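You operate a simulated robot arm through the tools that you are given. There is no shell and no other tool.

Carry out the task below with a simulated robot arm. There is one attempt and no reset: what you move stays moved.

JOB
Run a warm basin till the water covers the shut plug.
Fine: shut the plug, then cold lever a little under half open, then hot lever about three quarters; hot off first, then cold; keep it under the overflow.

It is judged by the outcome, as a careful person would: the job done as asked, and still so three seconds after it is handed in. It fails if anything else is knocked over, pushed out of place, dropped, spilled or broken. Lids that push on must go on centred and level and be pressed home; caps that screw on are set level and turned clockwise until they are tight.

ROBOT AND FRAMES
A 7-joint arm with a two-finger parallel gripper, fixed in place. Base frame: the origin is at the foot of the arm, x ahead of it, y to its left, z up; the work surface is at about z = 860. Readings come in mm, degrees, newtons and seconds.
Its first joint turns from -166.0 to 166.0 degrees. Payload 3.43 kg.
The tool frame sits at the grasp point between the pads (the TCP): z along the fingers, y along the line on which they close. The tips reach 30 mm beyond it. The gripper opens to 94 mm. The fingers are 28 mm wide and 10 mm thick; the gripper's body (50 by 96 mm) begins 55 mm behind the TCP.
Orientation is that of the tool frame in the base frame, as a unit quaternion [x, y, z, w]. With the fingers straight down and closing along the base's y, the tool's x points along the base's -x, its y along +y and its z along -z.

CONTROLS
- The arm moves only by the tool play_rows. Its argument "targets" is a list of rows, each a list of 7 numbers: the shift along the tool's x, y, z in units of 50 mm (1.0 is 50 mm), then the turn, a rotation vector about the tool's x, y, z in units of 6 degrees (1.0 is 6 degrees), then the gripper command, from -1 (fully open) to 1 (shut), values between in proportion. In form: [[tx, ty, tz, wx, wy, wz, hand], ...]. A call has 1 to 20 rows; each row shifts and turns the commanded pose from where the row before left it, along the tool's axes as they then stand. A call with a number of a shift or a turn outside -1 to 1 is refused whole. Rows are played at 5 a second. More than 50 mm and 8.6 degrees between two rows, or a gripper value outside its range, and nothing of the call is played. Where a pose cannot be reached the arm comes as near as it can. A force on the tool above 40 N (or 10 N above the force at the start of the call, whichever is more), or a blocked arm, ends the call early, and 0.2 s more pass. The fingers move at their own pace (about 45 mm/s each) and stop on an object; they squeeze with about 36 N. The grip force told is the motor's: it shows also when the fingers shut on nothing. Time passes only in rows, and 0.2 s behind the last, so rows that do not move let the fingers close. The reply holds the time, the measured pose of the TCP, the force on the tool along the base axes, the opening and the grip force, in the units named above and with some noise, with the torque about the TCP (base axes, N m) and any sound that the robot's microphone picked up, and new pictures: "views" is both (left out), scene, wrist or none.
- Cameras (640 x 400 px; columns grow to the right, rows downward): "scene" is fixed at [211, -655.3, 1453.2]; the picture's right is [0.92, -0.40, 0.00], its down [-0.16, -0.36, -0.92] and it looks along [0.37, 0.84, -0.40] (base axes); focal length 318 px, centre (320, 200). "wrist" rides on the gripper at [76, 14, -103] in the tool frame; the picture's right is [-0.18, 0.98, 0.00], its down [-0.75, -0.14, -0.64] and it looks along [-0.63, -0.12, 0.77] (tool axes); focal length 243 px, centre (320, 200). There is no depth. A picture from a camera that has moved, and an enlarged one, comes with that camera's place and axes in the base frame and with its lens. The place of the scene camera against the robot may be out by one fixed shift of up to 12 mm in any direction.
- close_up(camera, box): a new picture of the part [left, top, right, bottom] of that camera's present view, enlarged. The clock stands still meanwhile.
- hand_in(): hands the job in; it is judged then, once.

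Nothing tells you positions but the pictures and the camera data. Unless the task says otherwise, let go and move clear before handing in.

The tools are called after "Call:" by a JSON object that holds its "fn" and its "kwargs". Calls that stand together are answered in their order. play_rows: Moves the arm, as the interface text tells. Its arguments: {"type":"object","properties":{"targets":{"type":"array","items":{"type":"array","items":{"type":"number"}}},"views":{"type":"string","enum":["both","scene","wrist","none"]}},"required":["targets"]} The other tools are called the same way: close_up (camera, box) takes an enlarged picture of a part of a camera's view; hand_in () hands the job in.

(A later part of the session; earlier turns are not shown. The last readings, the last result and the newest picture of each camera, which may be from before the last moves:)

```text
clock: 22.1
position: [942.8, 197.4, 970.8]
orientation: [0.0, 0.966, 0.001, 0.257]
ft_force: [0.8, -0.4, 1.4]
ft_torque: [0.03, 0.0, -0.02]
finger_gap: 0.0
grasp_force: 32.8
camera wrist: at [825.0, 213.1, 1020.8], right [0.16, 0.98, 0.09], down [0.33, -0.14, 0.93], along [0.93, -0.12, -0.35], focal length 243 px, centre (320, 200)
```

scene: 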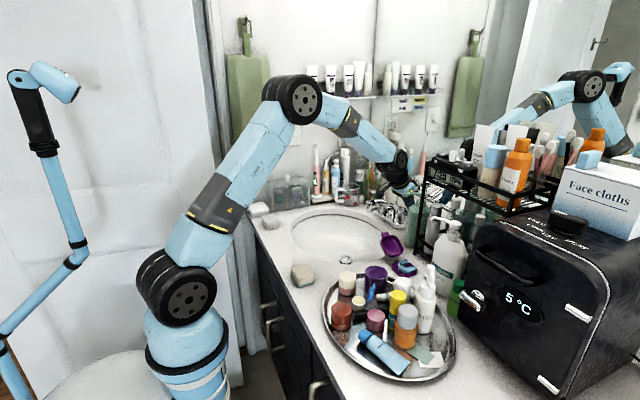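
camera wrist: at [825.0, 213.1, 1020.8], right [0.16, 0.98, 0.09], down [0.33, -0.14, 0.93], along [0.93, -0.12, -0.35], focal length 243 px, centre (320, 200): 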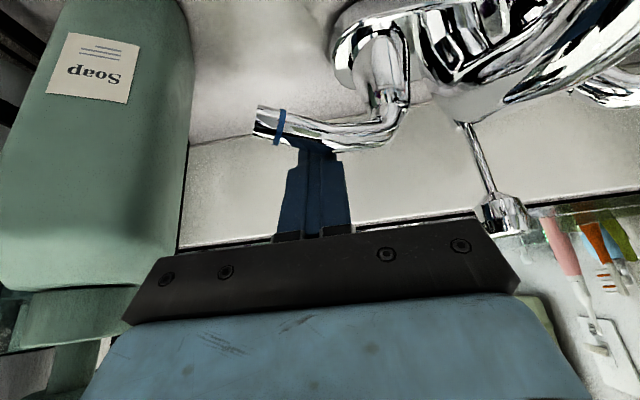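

Call:
{"fn": "play_rows", "kwargs": {"targets": [[0.0693, 0, -0.04, 0, 0, 0, 1], [0.0693, 0.01, -0.04, 0, 0, 0, 1], [0.0693, 0.01, -0.04, 0, 0, 0, 1]], "views": "both"}}

Call:
{"fn": "close_up", "kwargs": {"camera": "wrist", "box": [160, 0, 480, 200]}}

Call:
{"fn": "close_up", "kwargs": {"camera": "scene", "box": [340, 180, 420, 240]}}

```text
clock: 22.9
position: [928.3, 199.0, 969.4]
orientation: [0.0, 0.966, 0.001, 0.258]
ft_force: [0.8, 0.5, -0.3]
ft_torque: [0.01, 0.03, 0.0]
finger_gap: 0.1
grasp_force: 33.4
camera wrist: at [811.9, 213.7, 1020.6], right [0.16, 0.98, 0.09], down [0.33, -0.14, 0.93], along [0.93, -0.12, -0.35], focal length 243 px, centre (320, 200)
```

scene: 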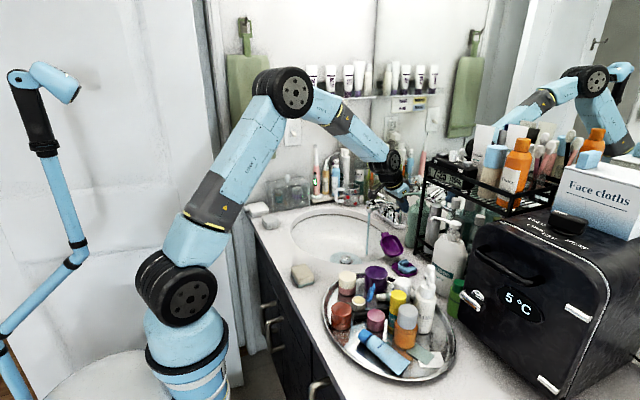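
wrist: 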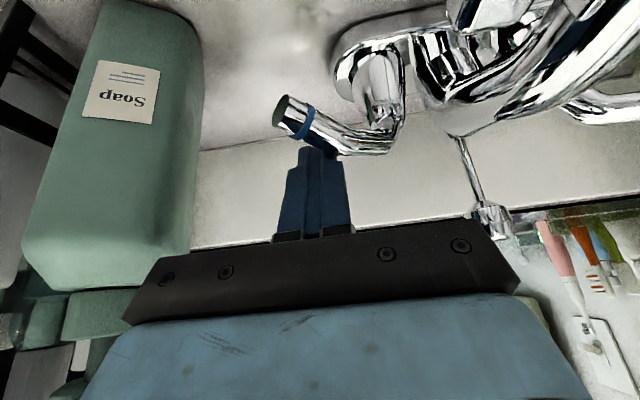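

```text
2.00 times, centred on (320, 100) of wrist
camera zoom: at [811.9, 213.7, 1020.6], right [0.16, 0.98, 0.09], down [0.33, -0.14, 0.93], along [0.93, -0.12, -0.35], focal length 485 px, centre (320, 400)
```

zoom: 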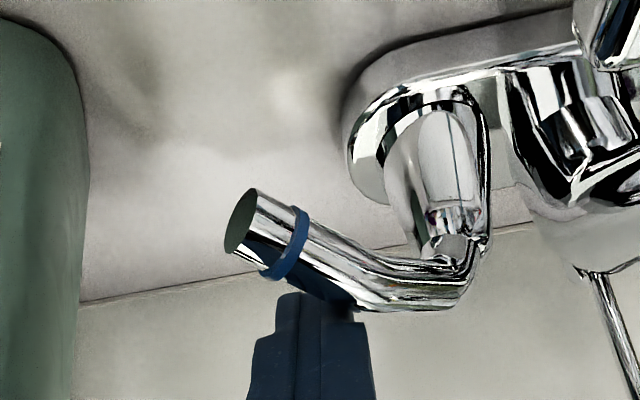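

```text
6.67 times, centred on (380, 210) of scene
camera zoom: at [211.0, -655.3, 1453.2], right [0.92, -0.4, 0.0], down [-0.16, -0.36, -0.92], along [0.37, 0.84, -0.4], focal length 2123 px, centre (-80, 133)
```

zoom: 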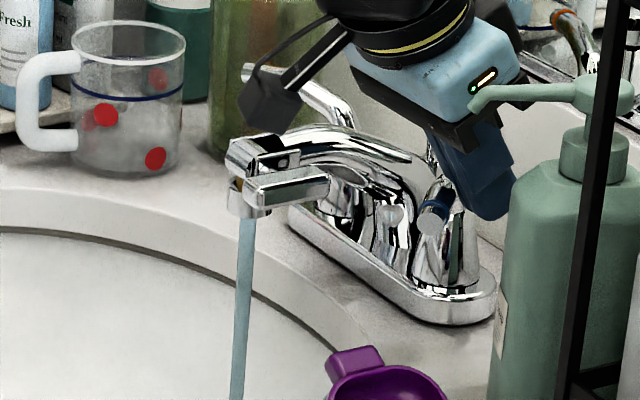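

Water is flowing and the cold lever is about 27° open. I'll take it a little further, to just under half.

Call:
{"fn": "play_rows", "kwargs": {"targets": [[0.0693, 0.02, -0.04, 0, 0, 0, 1], [0.0693, 0.02, -0.04, 0, 0, 0, 1]], "views": "both"}}

Call:
{"fn": "close_up", "kwargs": {"camera": "wrist", "box": [160, 0, 480, 200]}}

Call:
{"fn": "close_up", "kwargs": {"camera": "scene", "box": [310, 190, 430, 280]}}

```text
clock: 23.5
position: [921.6, 199.7, 970.9]
orientation: [0.001, 0.966, 0.001, 0.258]
ft_force: [0.6, -1.1, 0.5]
ft_torque: [-0.03, -0.02, 0.0]
finger_gap: 0.0
grasp_force: 32.8
camera wrist: at [804.1, 215.3, 1020.2], right [0.16, 0.98, 0.09], down [0.33, -0.14, 0.93], along [0.93, -0.12, -0.35], focal length 243 px, centre (320, 200)
```

scene: 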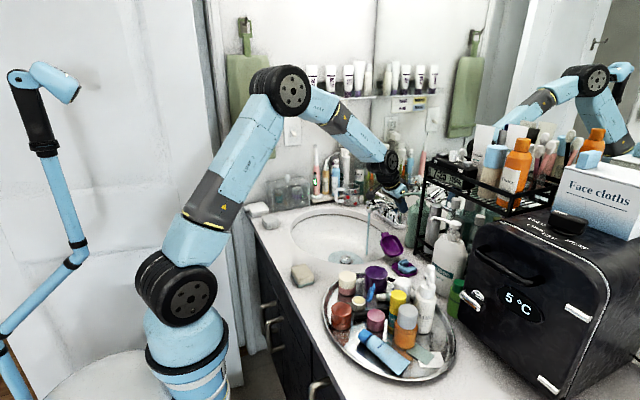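
wrist: 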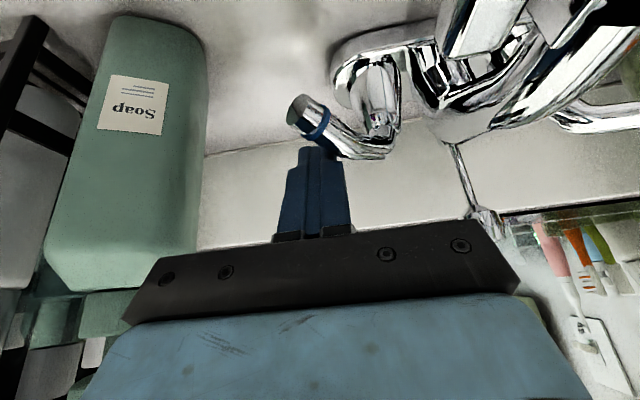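

```text
2.00 times, centred on (320, 100) of wrist
camera zoom: at [804.1, 215.3, 1020.2], right [0.16, 0.98, 0.09], down [0.33, -0.14, 0.93], along [0.93, -0.12, -0.35], focal length 485 px, centre (320, 400)
```

zoom: 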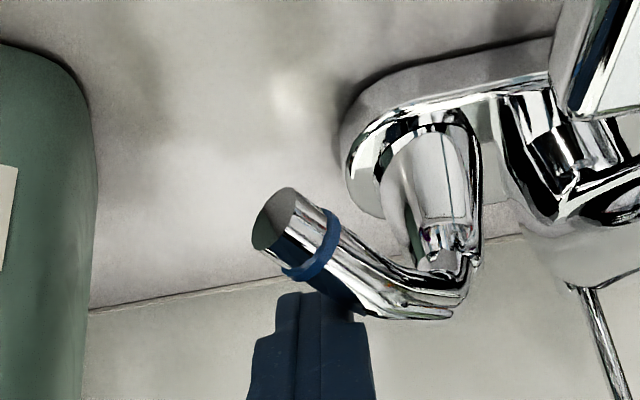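

```text
4.44 times, centred on (370, 235) of scene
camera zoom: at [211.0, -655.3, 1453.2], right [0.92, -0.4, 0.0], down [-0.16, -0.36, -0.92], along [0.37, 0.84, -0.4], focal length 1415 px, centre (98, 44)
```

zoom: 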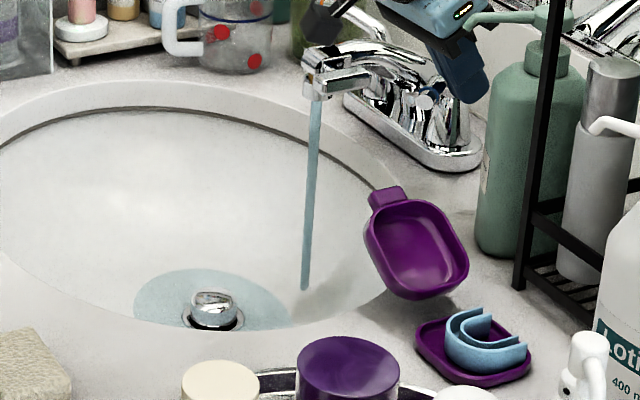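

Cold is about 36° open, a little under half of a quarter turn. The plug is holding water, so I'll go straight over behind the hot lever at the mirrored position, keeping clear of the rod knob and the toothbrush cup.

Call:
{"fn": "play_rows", "kwargs": {"targets": [[0, -0.02, -0.6, 0, 0, 0, 1], [0, 0, -0.6, 0, 0, 0, 1], [-0.147, 0.96, 0.097, 0, 0, 0, 1], [-0.147, 0.96, 0.097, 0, 0, 0, 1], [-0.147, 0.96, 0.097, 0, 0, 0, 1], [-0.147, 0.98, 0.097, 0, 0, 0, 1], [0, 0, 0.6, 0, 0, 0, 1], [0, 0, 0.6, 0, 0, 0, 1]]}}

Call:
{"fn": "close_up", "kwargs": {"camera": "wrist", "box": [160, 0, 480, 200]}}

Call:
{"fn": "close_up", "kwargs": {"camera": "scene", "box": [310, 190, 430, 280]}}

```text
clock: 25.3
position: [957.0, 391.4, 969.1]
orientation: [0.001, 0.966, 0.001, 0.258]
ft_force: [0.1, 0.3, 0.9]
ft_torque: [0.04, -0.01, -0.05]
finger_gap: 0.0
grasp_force: 32.8
camera wrist: at [841.1, 406.7, 1019.6], right [0.16, 0.98, 0.09], down [0.33, -0.14, 0.93], along [0.93, -0.12, -0.35], focal length 243 px, centre (320, 200)
```

scene: 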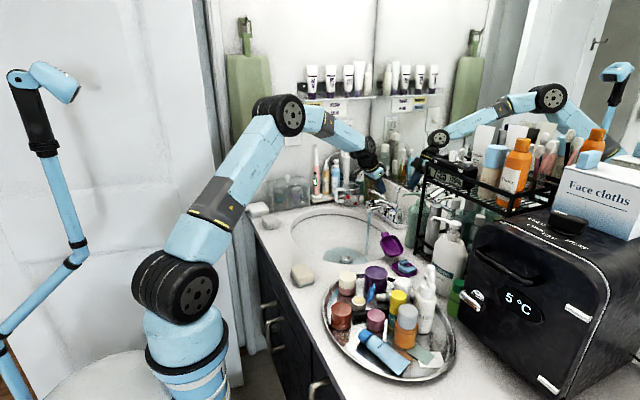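
wrist: 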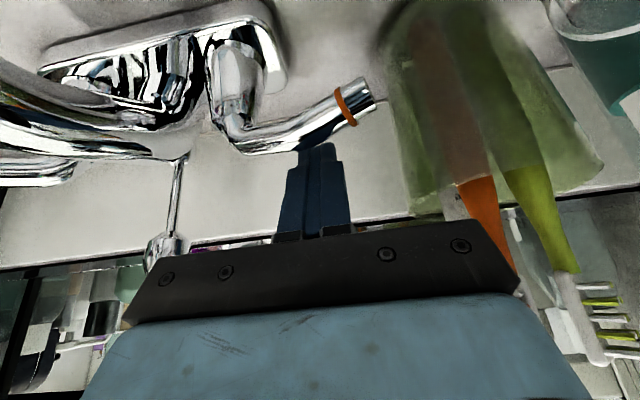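

```text
2.00 times, centred on (320, 100) of wrist
camera zoom: at [841.1, 406.7, 1019.6], right [0.16, 0.98, 0.09], down [0.33, -0.14, 0.93], along [0.93, -0.12, -0.35], focal length 485 px, centre (320, 400)
```

zoom: 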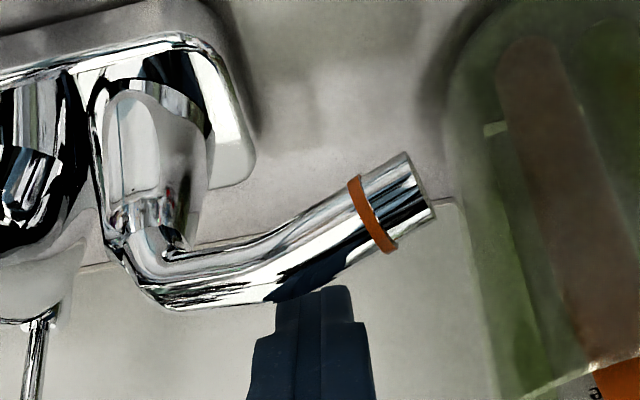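

```text
4.44 times, centred on (370, 235) of scene
camera zoom: at [211.0, -655.3, 1453.2], right [0.92, -0.4, 0.0], down [-0.16, -0.36, -0.92], along [0.37, 0.84, -0.4], focal length 1415 px, centre (98, 44)
```

zoom: 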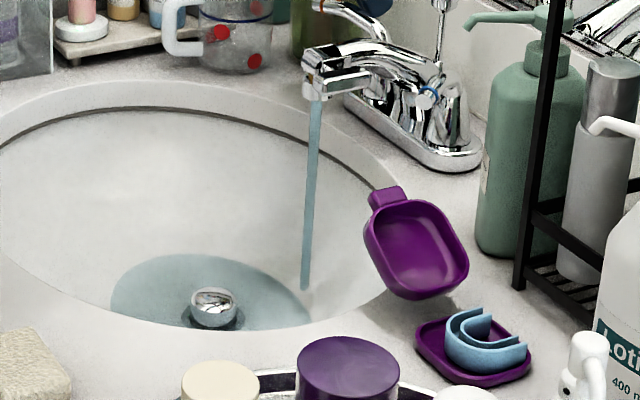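

Call:
{"fn": "play_rows", "kwargs": {"targets": [[0.0996, 0, -0.0575, 0, 0, 0, 1], [0.0996, 0, -0.0575, 0, 0, 0, 1], [0.0996, 0, -0.0575, 0, 0, 0, 1], [0.0996, 0, -0.0575, 0, 0, 0, 1], [0.0866, -0.04, -0.05, 0, 0, 0, 1], [0.0987, -0.06, -0.057, 0, 0, 0, 1], [0.0658, -0.08, -0.038, 0, 0, 0, 1]]}}

Call:
{"fn": "close_up", "kwargs": {"camera": "wrist", "box": [160, 0, 480, 200]}}

Call:
{"fn": "close_up", "kwargs": {"camera": "scene", "box": [310, 190, 430, 280]}}

```text
clock: 26.9
position: [919.0, 382.8, 966.5]
orientation: [0.0, 0.966, 0.001, 0.259]
ft_force: [-1.0, -0.4, -0.2]
ft_torque: [0.01, 0.02, -0.02]
finger_gap: 0.3
grasp_force: 33.6
camera wrist: at [801.6, 397.6, 1018.6], right [0.16, 0.98, 0.09], down [0.33, -0.14, 0.93], along [0.93, -0.12, -0.35], focal length 243 px, centre (320, 200)
```

scene: 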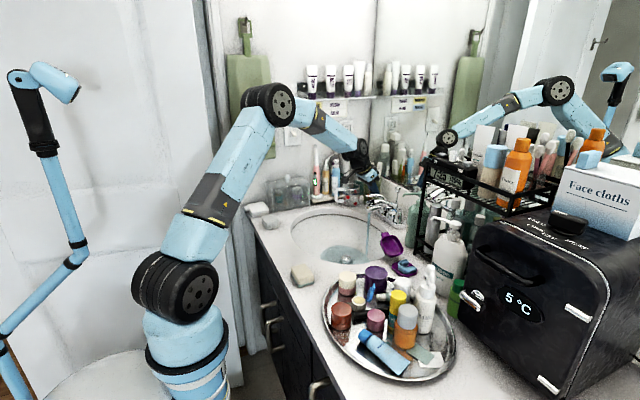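
wrist: 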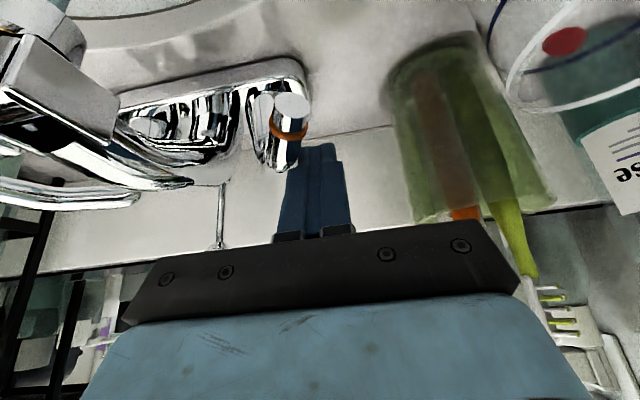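

```text
2.00 times, centred on (320, 100) of wrist
camera zoom: at [801.6, 397.6, 1018.6], right [0.16, 0.98, 0.09], down [0.33, -0.14, 0.93], along [0.93, -0.12, -0.35], focal length 485 px, centre (320, 400)
```

zoom: 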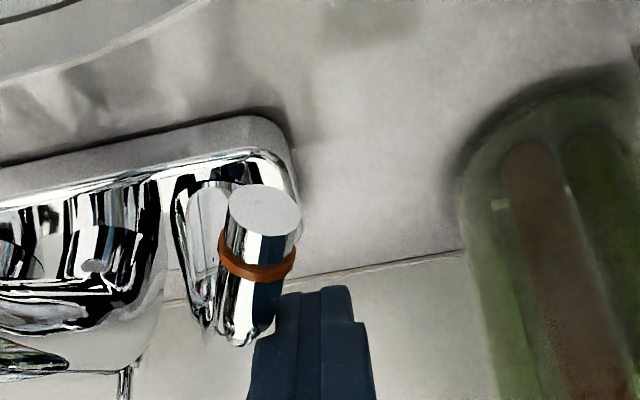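

```text
4.44 times, centred on (370, 235) of scene
camera zoom: at [211.0, -655.3, 1453.2], right [0.92, -0.4, 0.0], down [-0.16, -0.36, -0.92], along [0.37, 0.84, -0.4], focal length 1415 px, centre (98, 44)
```

zoom: 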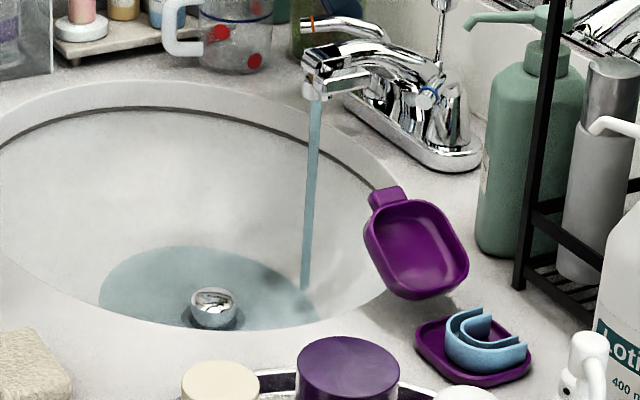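

Call:
{"fn": "play_rows", "kwargs": {"targets": [[0.052, -0.096, -0.03, 0, 0, 0, 1], [0.04, -0.086, -0.023, 0, 0, 0, 1]]}}

Call:
{"fn": "close_up", "kwargs": {"camera": "wrist", "box": [160, 0, 480, 200]}}

Call:
{"fn": "close_up", "kwargs": {"camera": "scene", "box": [310, 190, 430, 280]}}

```text
clock: 27.5
position: [913.4, 374.1, 967.2]
orientation: [0.0, 0.966, 0.0, 0.258]
ft_force: [0.6, -0.2, 1.3]
ft_torque: [0.01, 0.02, -0.02]
finger_gap: 0.2
grasp_force: 33.3
camera wrist: at [796.2, 389.7, 1017.8], right [0.16, 0.98, 0.09], down [0.33, -0.14, 0.93], along [0.93, -0.12, -0.35], focal length 243 px, centre (320, 200)
```

scene: 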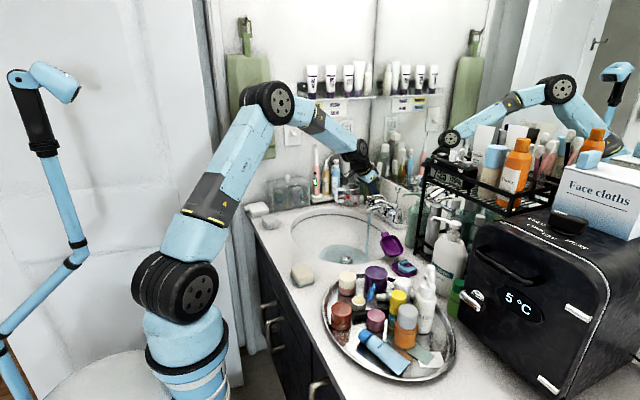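
wrist: 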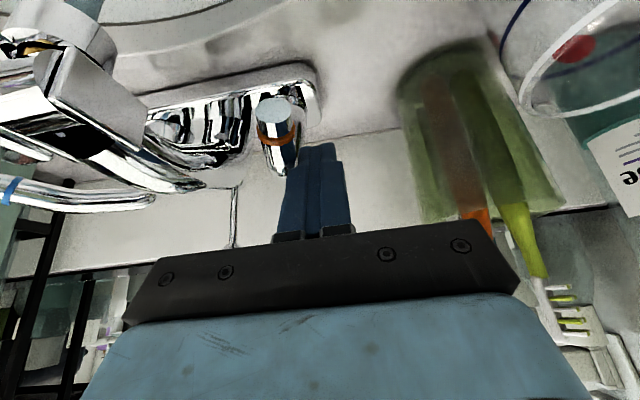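

```text
2.00 times, centred on (320, 100) of wrist
camera zoom: at [796.2, 389.7, 1017.8], right [0.16, 0.98, 0.09], down [0.33, -0.14, 0.93], along [0.93, -0.12, -0.35], focal length 485 px, centre (320, 400)
```

zoom: 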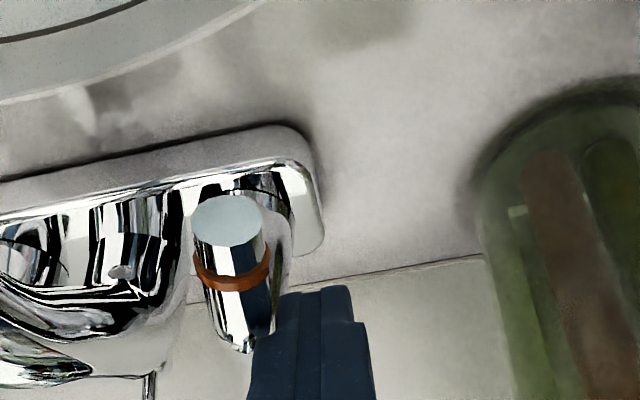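

```text
4.44 times, centred on (370, 235) of scene
camera zoom: at [211.0, -655.3, 1453.2], right [0.92, -0.4, 0.0], down [-0.16, -0.36, -0.92], along [0.37, 0.84, -0.4], focal length 1415 px, centre (98, 44)
```

zoom: 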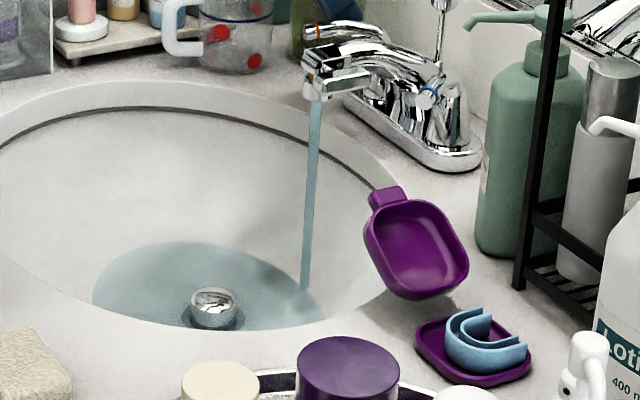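

Call:
{"fn": "play_rows", "kwargs": {"targets": [[0.025, -0.11, -0.014, 0, 0, 0, 1]]}}

Call:
{"fn": "close_up", "kwargs": {"camera": "wrist", "box": [160, 0, 480, 200]}}

Call:
{"fn": "close_up", "kwargs": {"camera": "scene", "box": [310, 190, 430, 280]}}

```text
clock: 27.9
position: [911.1, 369.5, 966.7]
orientation: [0.0, 0.966, 0.001, 0.257]
ft_force: [-1.8, 2.4, -0.4]
ft_torque: [0.05, 0.06, -0.03]
finger_gap: 0.2
grasp_force: 33.2
camera wrist: at [794.8, 384.2, 1018.0], right [0.16, 0.98, 0.09], down [0.33, -0.14, 0.93], along [0.93, -0.12, -0.35], focal length 243 px, centre (320, 200)
```

scene: 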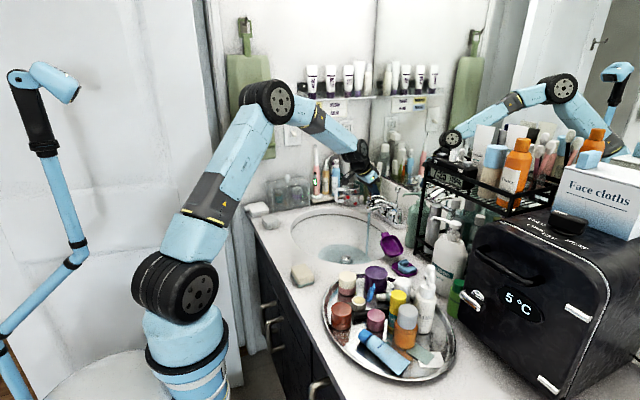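
wrist: 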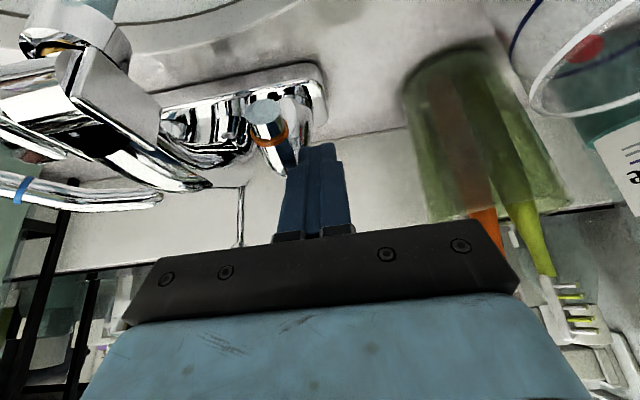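

```text
2.00 times, centred on (320, 100) of wrist
camera zoom: at [794.8, 384.2, 1018.0], right [0.16, 0.98, 0.09], down [0.33, -0.14, 0.93], along [0.93, -0.12, -0.35], focal length 485 px, centre (320, 400)
```

zoom: 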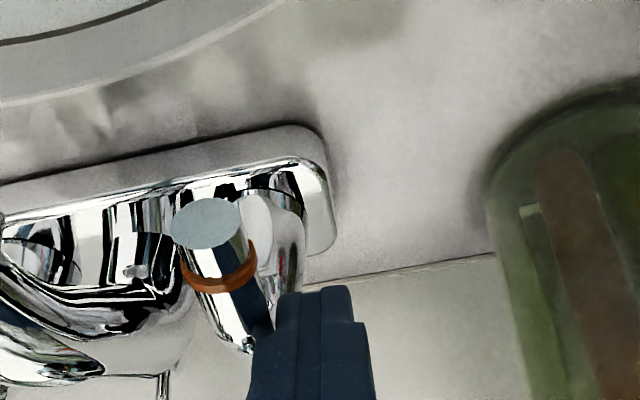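

```text
4.44 times, centred on (370, 235) of scene
camera zoom: at [211.0, -655.3, 1453.2], right [0.92, -0.4, 0.0], down [-0.16, -0.36, -0.92], along [0.37, 0.84, -0.4], focal length 1415 px, centre (98, 44)
```

zoom: 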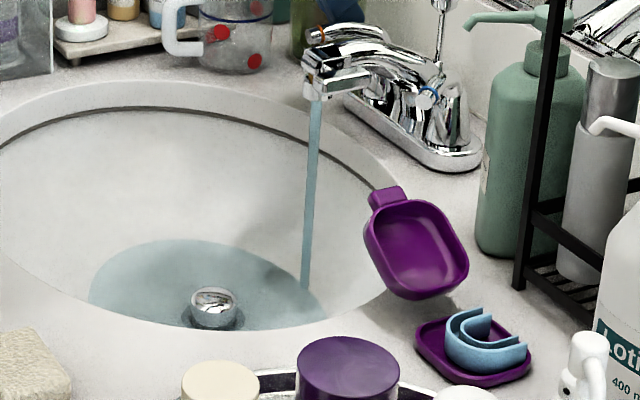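

Hot is about 68° open, three quarters of a quarter turn. While the basin fills I'll move the fingers to the spout side of the hot lever, ready to push it shut.

Call:
{"fn": "play_rows", "kwargs": {"targets": [[0, 0.08, 0, 0, 0, 0, 1], [0, 0, -0.6, 0, 0, 0, 1], [0, 0, -0.6, 0, 0, 0, 1], [0.398, -0.4, -0.23, 0, 0, 0, 1], [0.398, -0.39, -0.23, 0, 0, 0, 1], [0, 0, 0.4, 0, 0, 0, 1]]}}

Call:
{"fn": "close_up", "kwargs": {"camera": "scene", "box": [310, 190, 430, 280]}}

Call:
{"fn": "close_up", "kwargs": {"camera": "wrist", "box": [160, 0, 480, 200]}}

```text
clock: 29.3
position: [847.0, 332.8, 1004.5]
orientation: [0.0, 0.966, 0.001, 0.258]
ft_force: [0.0, 0.0, -0.6]
ft_torque: [-0.03, -0.01, 0.02]
finger_gap: 0.1
grasp_force: 33.0
camera wrist: at [729.9, 349.0, 1054.5], right [0.16, 0.98, 0.09], down [0.33, -0.14, 0.93], along [0.93, -0.12, -0.35], focal length 243 px, centre (320, 200)
```

scene: 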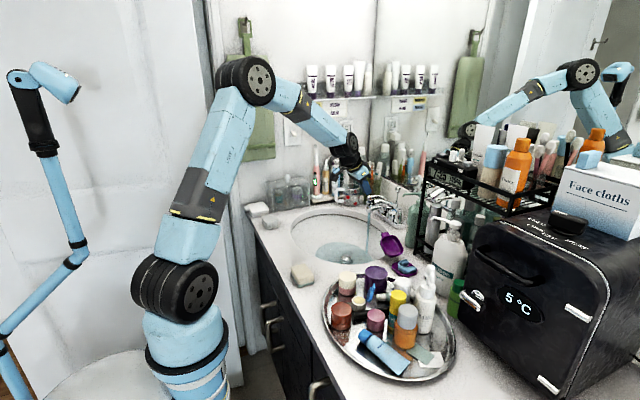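
wrist: 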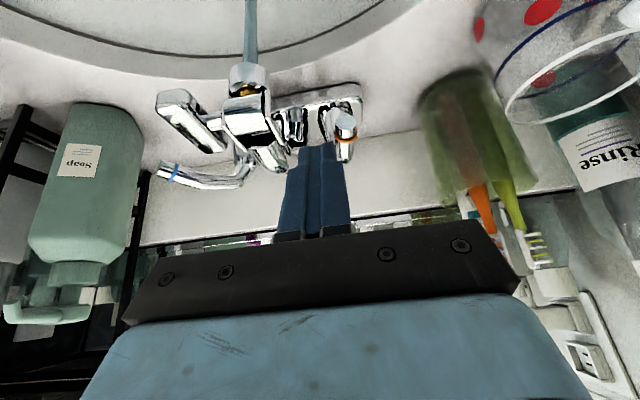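

```text
4.44 times, centred on (370, 235) of scene
camera zoom: at [211.0, -655.3, 1453.2], right [0.92, -0.4, 0.0], down [-0.16, -0.36, -0.92], along [0.37, 0.84, -0.4], focal length 1415 px, centre (98, 44)
```

zoom: 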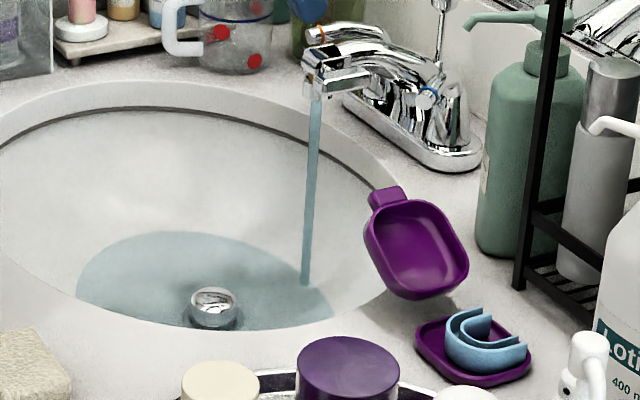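

```text
2.00 times, centred on (320, 100) of wrist
camera zoom: at [729.9, 349.0, 1054.5], right [0.16, 0.98, 0.09], down [0.33, -0.14, 0.93], along [0.93, -0.12, -0.35], focal length 485 px, centre (320, 400)
```

zoom: 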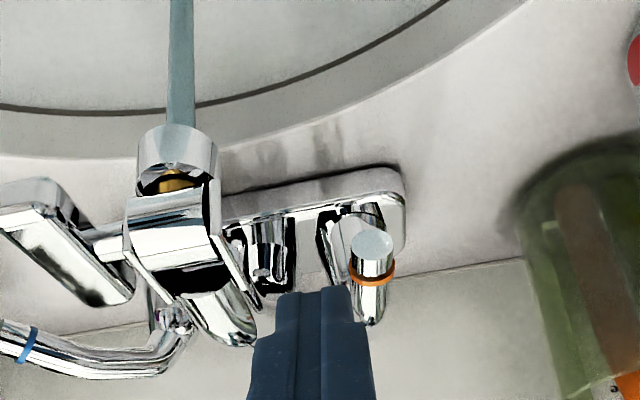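

The hot lever has kept its angle. I'll lower the fingers into the gap between spout and lever and let the basin fill.

Call:
{"fn": "play_rows", "kwargs": {"targets": [[0, -0.05, 0.36, 0, 0, 0, 1], [0, 0, 0.37, 0, 0, 0, 1], [0, 0, 0.37, 0, 0, 0, 1], [0, 0, 0, 0, 0, 0, 1], [0, 0, 0, 0, 0, 0, 1], [0, 0, 0, 0, 0, 0, 1], [0, 0, 0, 0, 0, 0, 1], [0, 0, 0, 0, 0, 0, 1]]}}

Call:
{"fn": "close_up", "kwargs": {"camera": "scene", "box": [310, 190, 430, 280]}}

Call:
{"fn": "close_up", "kwargs": {"camera": "wrist", "box": [160, 0, 480, 200]}}

```text
clock: 31.1
position: [873.1, 329.6, 956.0]
orientation: [0.0, 0.966, 0.0, 0.258]
ft_force: [-0.8, -0.1, 0.0]
ft_torque: [0.02, 0.07, -0.01]
finger_gap: 0.1
grasp_force: 32.7
camera wrist: at [756.5, 346.0, 1005.7], right [0.16, 0.98, 0.09], down [0.33, -0.14, 0.93], along [0.93, -0.12, -0.35], focal length 243 px, centre (320, 200)
```

scene: 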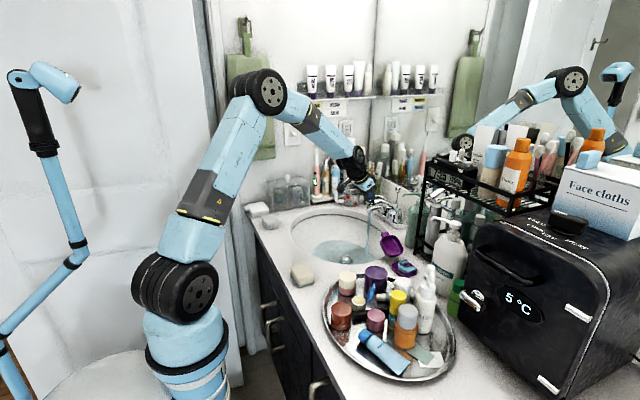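
wrist: 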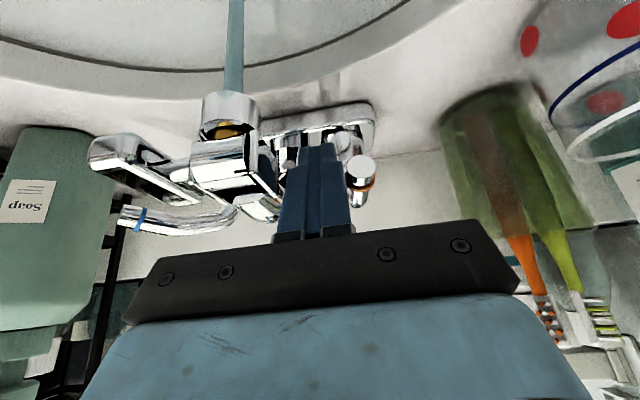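

```text
4.44 times, centred on (370, 235) of scene
camera zoom: at [211.0, -655.3, 1453.2], right [0.92, -0.4, 0.0], down [-0.16, -0.36, -0.92], along [0.37, 0.84, -0.4], focal length 1415 px, centre (98, 44)
```

zoom: 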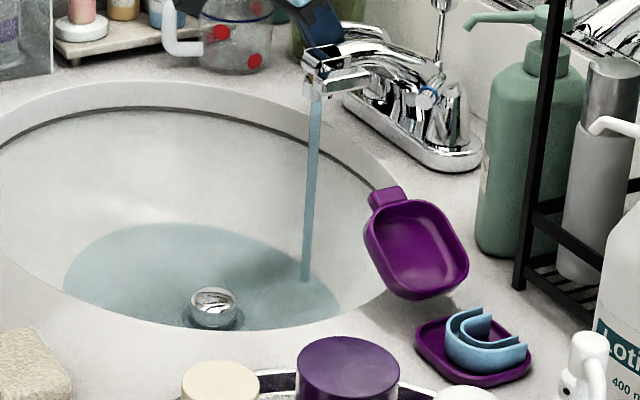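

```text
2.00 times, centred on (320, 100) of wrist
camera zoom: at [756.5, 346.0, 1005.7], right [0.16, 0.98, 0.09], down [0.33, -0.14, 0.93], along [0.93, -0.12, -0.35], focal length 485 px, centre (320, 400)
```

zoom: 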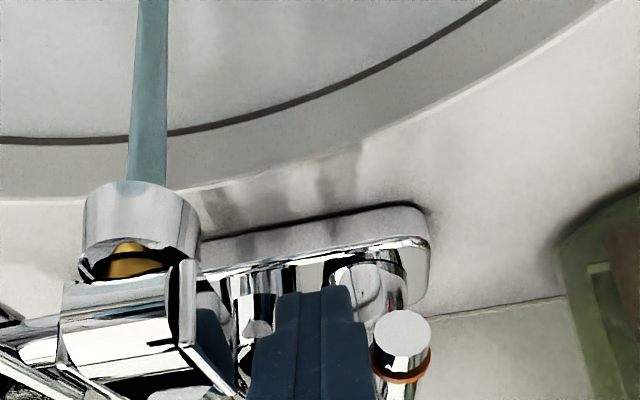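

Call:
{"fn": "play_rows", "kwargs": {"targets": [[0, 0, 0, 0, 0, 0, 1], [0, 0, 0, 0, 0, 0, 1], [0, 0, 0, 0, 0, 0, 1], [0, 0, 0, 0, 0, 0, 1], [0, 0, 0, 0, 0, 0, 1], [0, 0, 0, 0, 0, 0, 1], [0, 0, 0, 0, 0, 0, 1], [0, 0, 0, 0, 0, 0, 1], [0, 0, 0, 0, 0, 0, 1], [0, 0, 0, 0, 0, 0, 1], [0, 0, 0, 0, 0, 0, 1], [0, 0, 0, 0, 0, 0, 1], [0, 0, 0, 0, 0, 0, 1], [0, 0, 0, 0, 0, 0, 1], [0, 0, 0, 0, 0, 0, 1]], "views": "none"}}

Call:
{"fn": "close_up", "kwargs": {"camera": "scene", "box": [280, 190, 400, 280]}}

Call:
{"fn": "close_up", "kwargs": {"camera": "scene", "box": [328, 240, 372, 274]}}

```text
clock: 34.3
position: [872.1, 330.5, 955.3]
orientation: [0.0, 0.966, 0.0, 0.257]
ft_force: [-0.9, -0.8, 0.3]
ft_torque: [0.0, 0.01, 0.0]
finger_gap: 0.0
grasp_force: 32.9
```

```text
4.44 times, centred on (340, 235) of scene
camera zoom: at [211.0, -655.3, 1453.2], right [0.92, -0.4, 0.0], down [-0.16, -0.36, -0.92], along [0.37, 0.84, -0.4], focal length 1415 px, centre (231, 44)
```

zoom: 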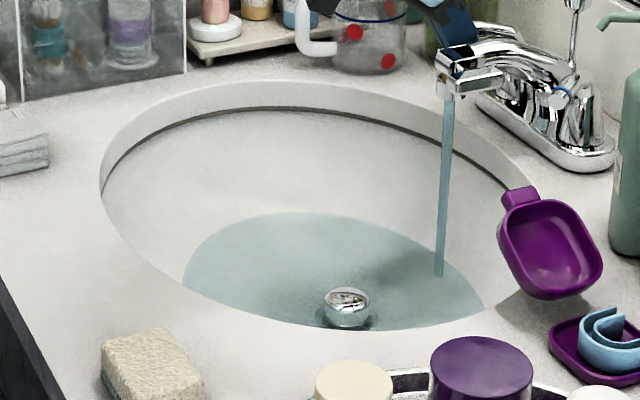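

```text
11.76 times, centred on (350, 257) of scene
camera zoom: at [211.0, -655.3, 1453.2], right [0.92, -0.4, 0.0], down [-0.16, -0.36, -0.92], along [0.37, 0.84, -0.4], focal length 3747 px, centre (-33, -471)
```

zoom: 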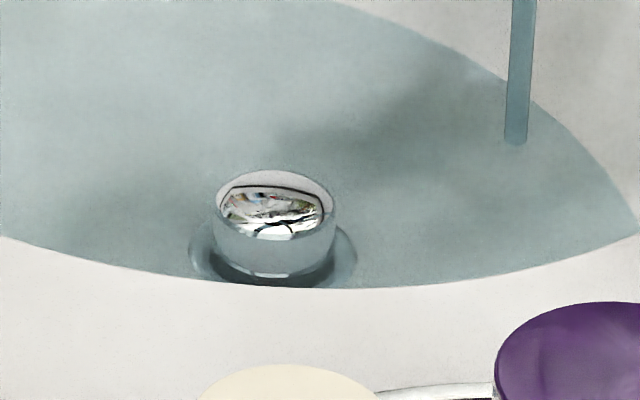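

The water is almost level with the plug top. I'll let it run a few more seconds and check again.

Call:
{"fn": "play_rows", "kwargs": {"targets": [[0, 0, 0, 0, 0, 0, 1], [0, 0, 0, 0, 0, 0, 1], [0, 0, 0, 0, 0, 0, 1], [0, 0, 0, 0, 0, 0, 1], [0, 0, 0, 0, 0, 0, 1], [0, 0, 0, 0, 0, 0, 1], [0, 0, 0, 0, 0, 0, 1], [0, 0, 0, 0, 0, 0, 1], [0, 0, 0, 0, 0, 0, 1], [0, 0, 0, 0, 0, 0, 1], [0, 0, 0, 0, 0, 0, 1], [0, 0, 0, 0, 0, 0, 1], [0, 0, 0, 0, 0, 0, 1], [0, 0, 0, 0, 0, 0, 1], [0, 0, 0, 0, 0, 0, 1], [0, 0, 0, 0, 0, 0, 1], [0, 0, 0, 0, 0, 0, 1], [0, 0, 0, 0, 0, 0, 1], [0, 0, 0, 0, 0, 0, 1], [0, 0, 0, 0, 0, 0, 1]], "views": "none"}}

Call:
{"fn": "close_up", "kwargs": {"camera": "scene", "box": [280, 190, 400, 280]}}

Call:
{"fn": "close_up", "kwargs": {"camera": "scene", "box": [328, 240, 372, 274]}}

```text
clock: 38.5
position: [873.3, 330.1, 955.0]
orientation: [0.0, 0.966, 0.001, 0.258]
ft_force: [-0.1, -0.1, -0.1]
ft_torque: [0.03, 0.01, -0.02]
finger_gap: 0.1
grasp_force: 32.7
```

```text
4.44 times, centred on (340, 235) of scene
camera zoom: at [211.0, -655.3, 1453.2], right [0.92, -0.4, 0.0], down [-0.16, -0.36, -0.92], along [0.37, 0.84, -0.4], focal length 1415 px, centre (231, 44)
```

zoom: 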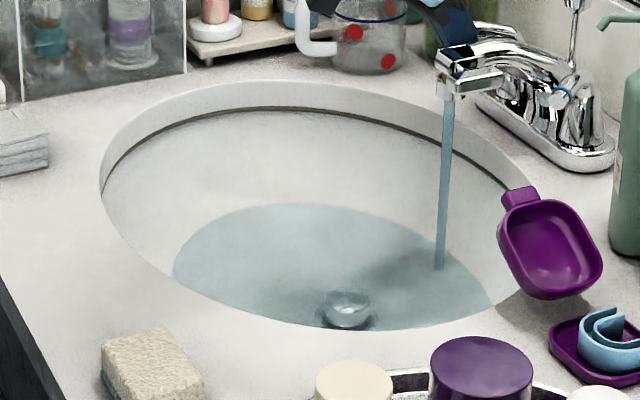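

```text
11.76 times, centred on (350, 257) of scene
camera zoom: at [211.0, -655.3, 1453.2], right [0.92, -0.4, 0.0], down [-0.16, -0.36, -0.92], along [0.37, 0.84, -0.4], focal length 3747 px, centre (-33, -471)
```

zoom: 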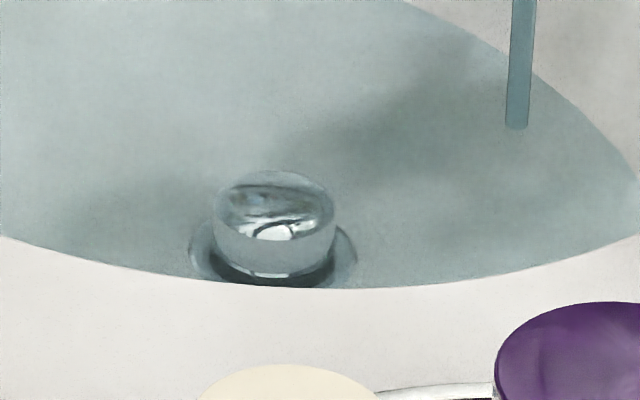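

The plug is covered. I'll run a moment longer for margin and warmth, then start pushing the hot lever shut.

Call:
{"fn": "play_rows", "kwargs": {"targets": [[0, 0, 0, 0, 0, 0, 1], [0, 0, 0, 0, 0, 0, 1], [0, 0, 0, 0, 0, 0, 1], [0, 0, 0, 0, 0, 0, 1], [0, 0, 0, 0, 0, 0, 1], [0, 0, 0, 0, 0, 0, 1], [0, 0, 0, 0, 0, 0, 1], [0, 0, 0, 0, 0, 0, 1], [0, 0, 0, 0, 0, 0, 1], [0, 0, 0, 0, 0, 0, 1], [0, 0, 0, 0, 0, 0, 1], [0, 0, 0, 0, 0, 0, 1], [0.0277, 0.16, -0.016, 0, 0, 0, 1], [-0.0173, 0.21, 0.01, 0, 0, 0, 1], [-0.0346, 0.204, 0.02, 0, 0, 0, 1], [-0.0693, 0.156, 0.04, 0, 0, 0, 1], [-0.0849, 0.14, 0.049, 0, 0, 0, 1], [-0.071, 0.08, 0.041, 0, 0, 0, 1], [-0.0727, 0.074, 0.042, 0, 0, 0, 1]]}}

Call:
{"fn": "close_up", "kwargs": {"camera": "wrist", "box": [160, 0, 480, 200]}}

Call:
{"fn": "close_up", "kwargs": {"camera": "scene", "box": [310, 190, 430, 280]}}

```text
clock: 42.5
position: [891.7, 382.6, 954.3]
orientation: [0.0, 0.966, 0.001, 0.258]
ft_force: [-1.4, 0.4, -1.8]
ft_torque: [-0.01, 0.04, 0.02]
finger_gap: 0.0
grasp_force: 32.8
camera wrist: at [775.5, 397.4, 1005.3], right [0.16, 0.98, 0.09], down [0.33, -0.14, 0.93], along [0.93, -0.12, -0.35], focal length 243 px, centre (320, 200)
```

scene: 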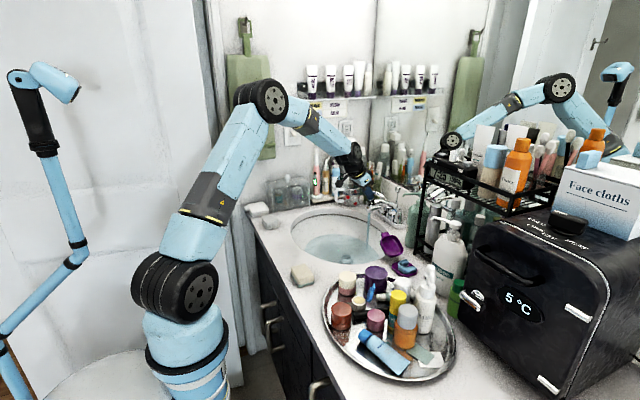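
wrist: 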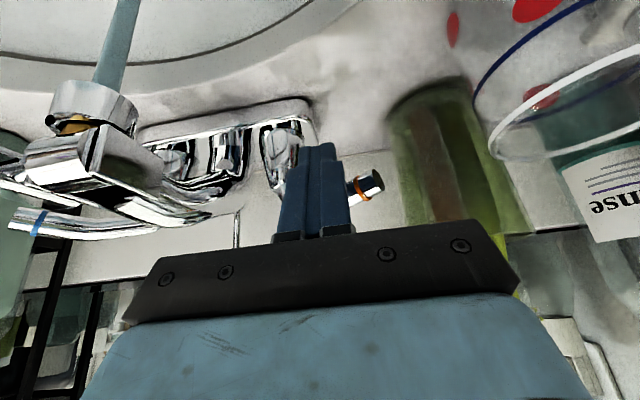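

```text
2.00 times, centred on (320, 100) of wrist
camera zoom: at [775.5, 397.4, 1005.3], right [0.16, 0.98, 0.09], down [0.33, -0.14, 0.93], along [0.93, -0.12, -0.35], focal length 485 px, centre (320, 400)
```

zoom: 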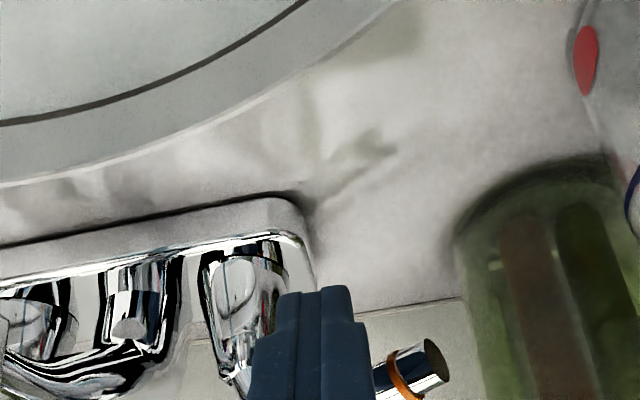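

```text
4.44 times, centred on (370, 235) of scene
camera zoom: at [211.0, -655.3, 1453.2], right [0.92, -0.4, 0.0], down [-0.16, -0.36, -0.92], along [0.37, 0.84, -0.4], focal length 1415 px, centre (98, 44)
```

zoom: 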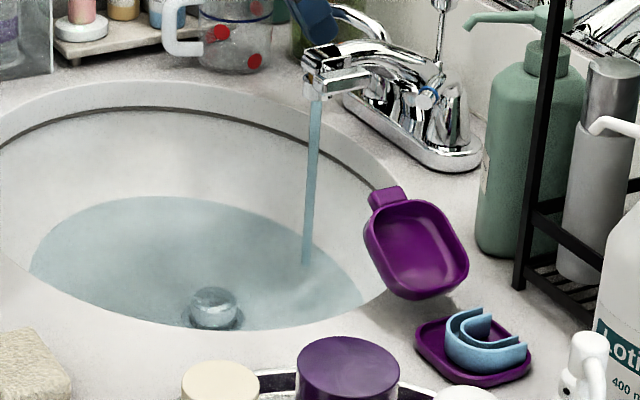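

Call:
{"fn": "play_rows", "kwargs": {"targets": [[-0.083, 0.056, 0.048, 0, 0, 0, 1], [-0.078, 0.052, 0.045, 0, 0, 0, 1], [-0.0433, 0.028, 0.025, 0, 0, 0, 1], [-0.035, 0.02, 0.02, 0, 0, 0, 1]], "views": "wrist"}}

Call:
{"fn": "close_up", "kwargs": {"camera": "wrist", "box": [160, 0, 480, 200]}}

Call:
{"fn": "close_up", "kwargs": {"camera": "scene", "box": [340, 180, 420, 240]}}

```text
clock: 43.4
position: [900.9, 386.5, 953.9]
orientation: [0.001, 0.967, -0.001, 0.255]
ft_force: [-23.8, -9.5, 5.6]
ft_torque: [-0.06, 0.1, 0.03]
finger_gap: 0.1
grasp_force: 32.8
stopped in row 4: the force on the tool passed its limit at 44 N (the readings are from after the stop); the commanded pose is now the measured one
camera wrist: at [784.6, 403.0, 1005.6], right [0.16, 0.98, 0.09], down [0.34, -0.14, 0.93], along [0.93, -0.12, -0.36], focal length 243 px, centre (320, 200)
```

wrist: 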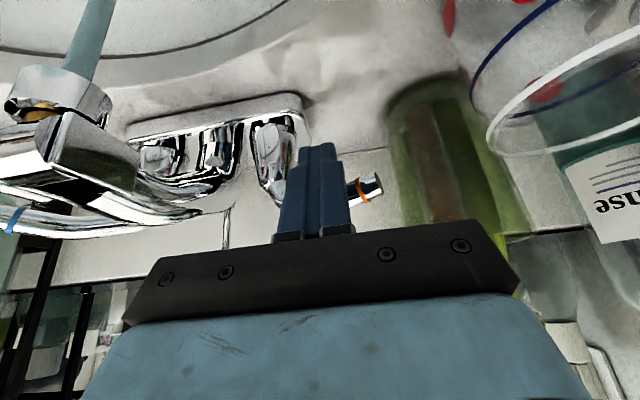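

```text
2.00 times, centred on (320, 100) of wrist
camera zoom: at [784.6, 403.0, 1005.6], right [0.16, 0.98, 0.09], down [0.34, -0.14, 0.93], along [0.93, -0.12, -0.36], focal length 485 px, centre (320, 400)
```

zoom: 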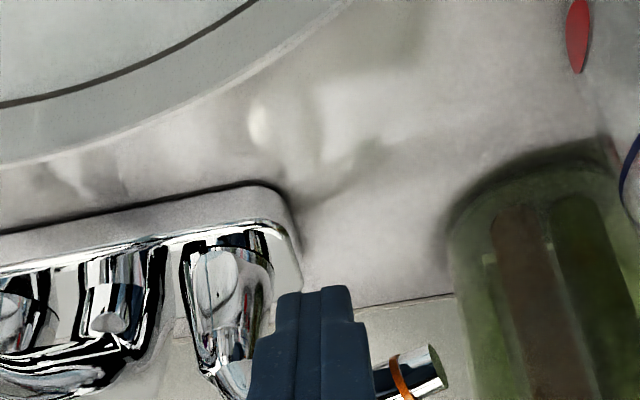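

```text
6.67 times, centred on (380, 210) of scene
camera zoom: at [211.0, -655.3, 1453.2], right [0.92, -0.4, 0.0], down [-0.16, -0.36, -0.92], along [0.37, 0.84, -0.4], focal length 2123 px, centre (-80, 133)
```

zoom: 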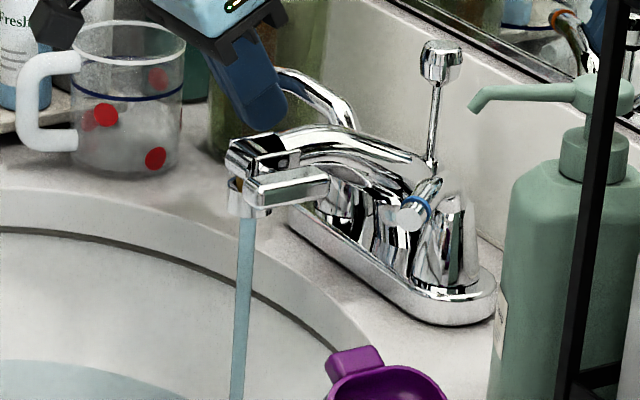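

The hot lever is back on its stop, so hot is off. Next I'll traverse to the spout side of the cold lever.

Call:
{"fn": "play_rows", "kwargs": {"targets": [[0.104, -0.04, -0.06, 0, 0, 0, 1], [0, 0, -0.75, 0, 0, 0, 1], [0, 0, -0.75, 0, 0, 0, 1], [0.0606, -0.7625, -0.035, 0, 0, 0, 1], [0.0606, -0.7625, -0.035, 0, 0, 0, 1], [0.0606, -0.7625, -0.035, 0, 0, 0, 1], [0.0606, -0.7625, -0.035, 0, 0, 0, 1]]}}

Call:
{"fn": "close_up", "kwargs": {"camera": "wrist", "box": [160, 0, 480, 200]}}

Call:
{"fn": "close_up", "kwargs": {"camera": "scene", "box": [310, 180, 430, 270]}}

```text
clock: 45.0
position: [845.9, 235.4, 1020.2]
orientation: [0.001, 0.967, -0.002, 0.254]
ft_force: [-0.5, 0.7, -0.4]
ft_torque: [-0.04, -0.02, -0.02]
finger_gap: 0.0
grasp_force: 33.2
camera wrist: at [729.2, 250.2, 1071.3], right [0.16, 0.98, 0.09], down [0.34, -0.14, 0.93], along [0.93, -0.12, -0.36], focal length 243 px, centre (320, 200)
```

scene: 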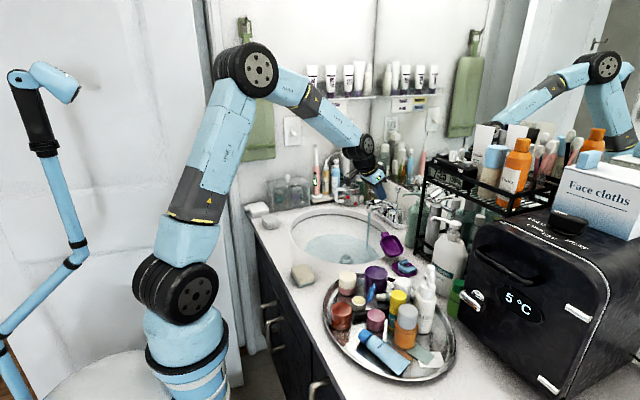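
wrist: 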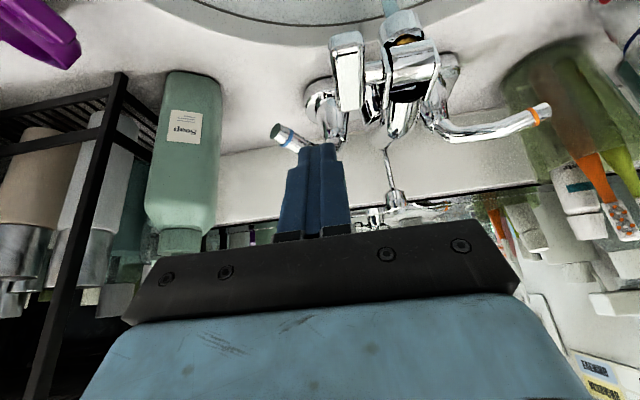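

```text
2.00 times, centred on (320, 100) of wrist
camera zoom: at [729.2, 250.2, 1071.3], right [0.16, 0.98, 0.09], down [0.34, -0.14, 0.93], along [0.93, -0.12, -0.36], focal length 485 px, centre (320, 400)
```

zoom: 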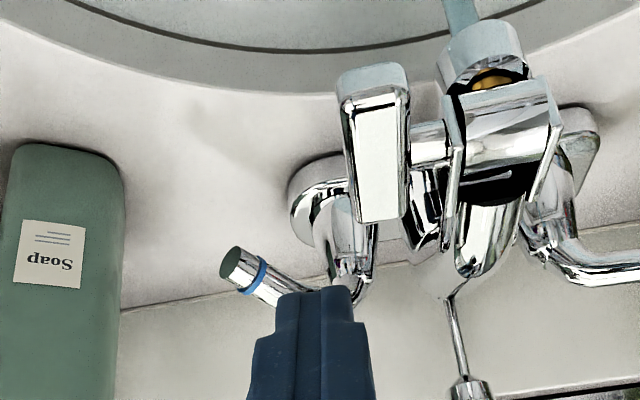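

```text
4.44 times, centred on (370, 225) of scene
camera zoom: at [211.0, -655.3, 1453.2], right [0.92, -0.4, 0.0], down [-0.16, -0.36, -0.92], along [0.37, 0.84, -0.4], focal length 1415 px, centre (98, 89)
```

zoom: 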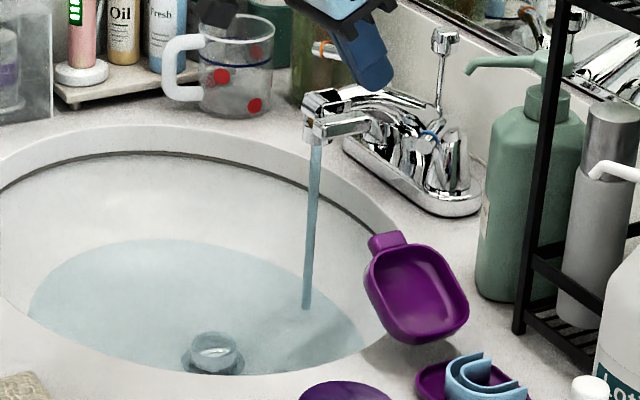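

Call:
{"fn": "play_rows", "kwargs": {"targets": [[0.07, -0.08, 0.36, 0, 0, 0, 1], [0, 0, 0.5, 0, 0, 0, 1], [0, 0, 0.58, 0, 0, 0, 1]], "views": "wrist"}}

Call:
{"fn": "close_up", "kwargs": {"camera": "wrist", "box": [160, 0, 480, 200]}}

Call:
{"fn": "close_up", "kwargs": {"camera": "scene", "box": [340, 180, 420, 240]}}

```text
clock: 45.8
position: [878.3, 229.7, 956.6]
orientation: [0.0, 0.967, -0.001, 0.255]
ft_force: [0.4, -0.4, 0.0]
ft_torque: [-0.02, -0.02, -0.01]
finger_gap: 0.0
grasp_force: 33.2
camera wrist: at [761.7, 245.1, 1007.1], right [0.16, 0.98, 0.09], down [0.34, -0.14, 0.93], along [0.93, -0.12, -0.36], focal length 243 px, centre (320, 200)
```

wrist: 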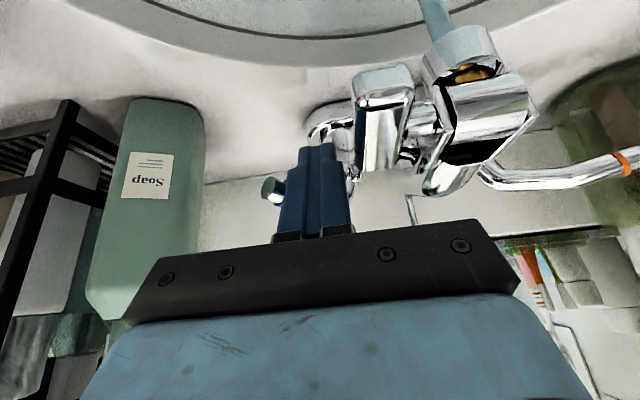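

```text
2.00 times, centred on (320, 100) of wrist
camera zoom: at [761.7, 245.1, 1007.1], right [0.16, 0.98, 0.09], down [0.34, -0.14, 0.93], along [0.93, -0.12, -0.36], focal length 485 px, centre (320, 400)
```

zoom: 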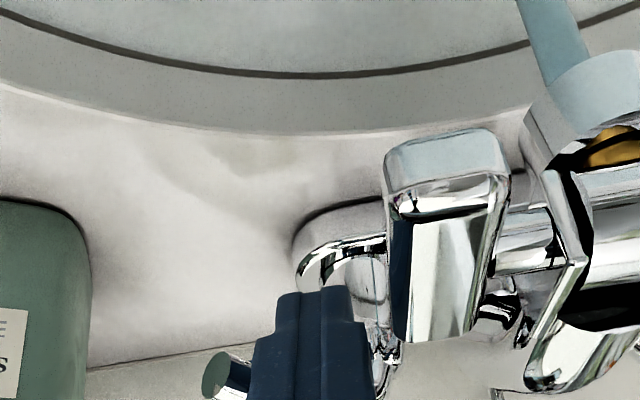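

```text
6.67 times, centred on (380, 210) of scene
camera zoom: at [211.0, -655.3, 1453.2], right [0.92, -0.4, 0.0], down [-0.16, -0.36, -0.92], along [0.37, 0.84, -0.4], focal length 2123 px, centre (-80, 133)
```

zoom: 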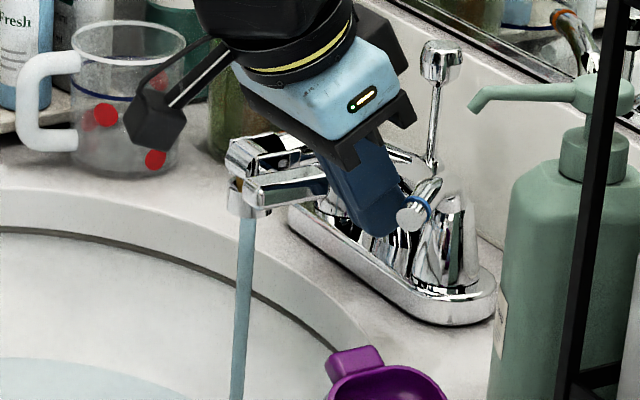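

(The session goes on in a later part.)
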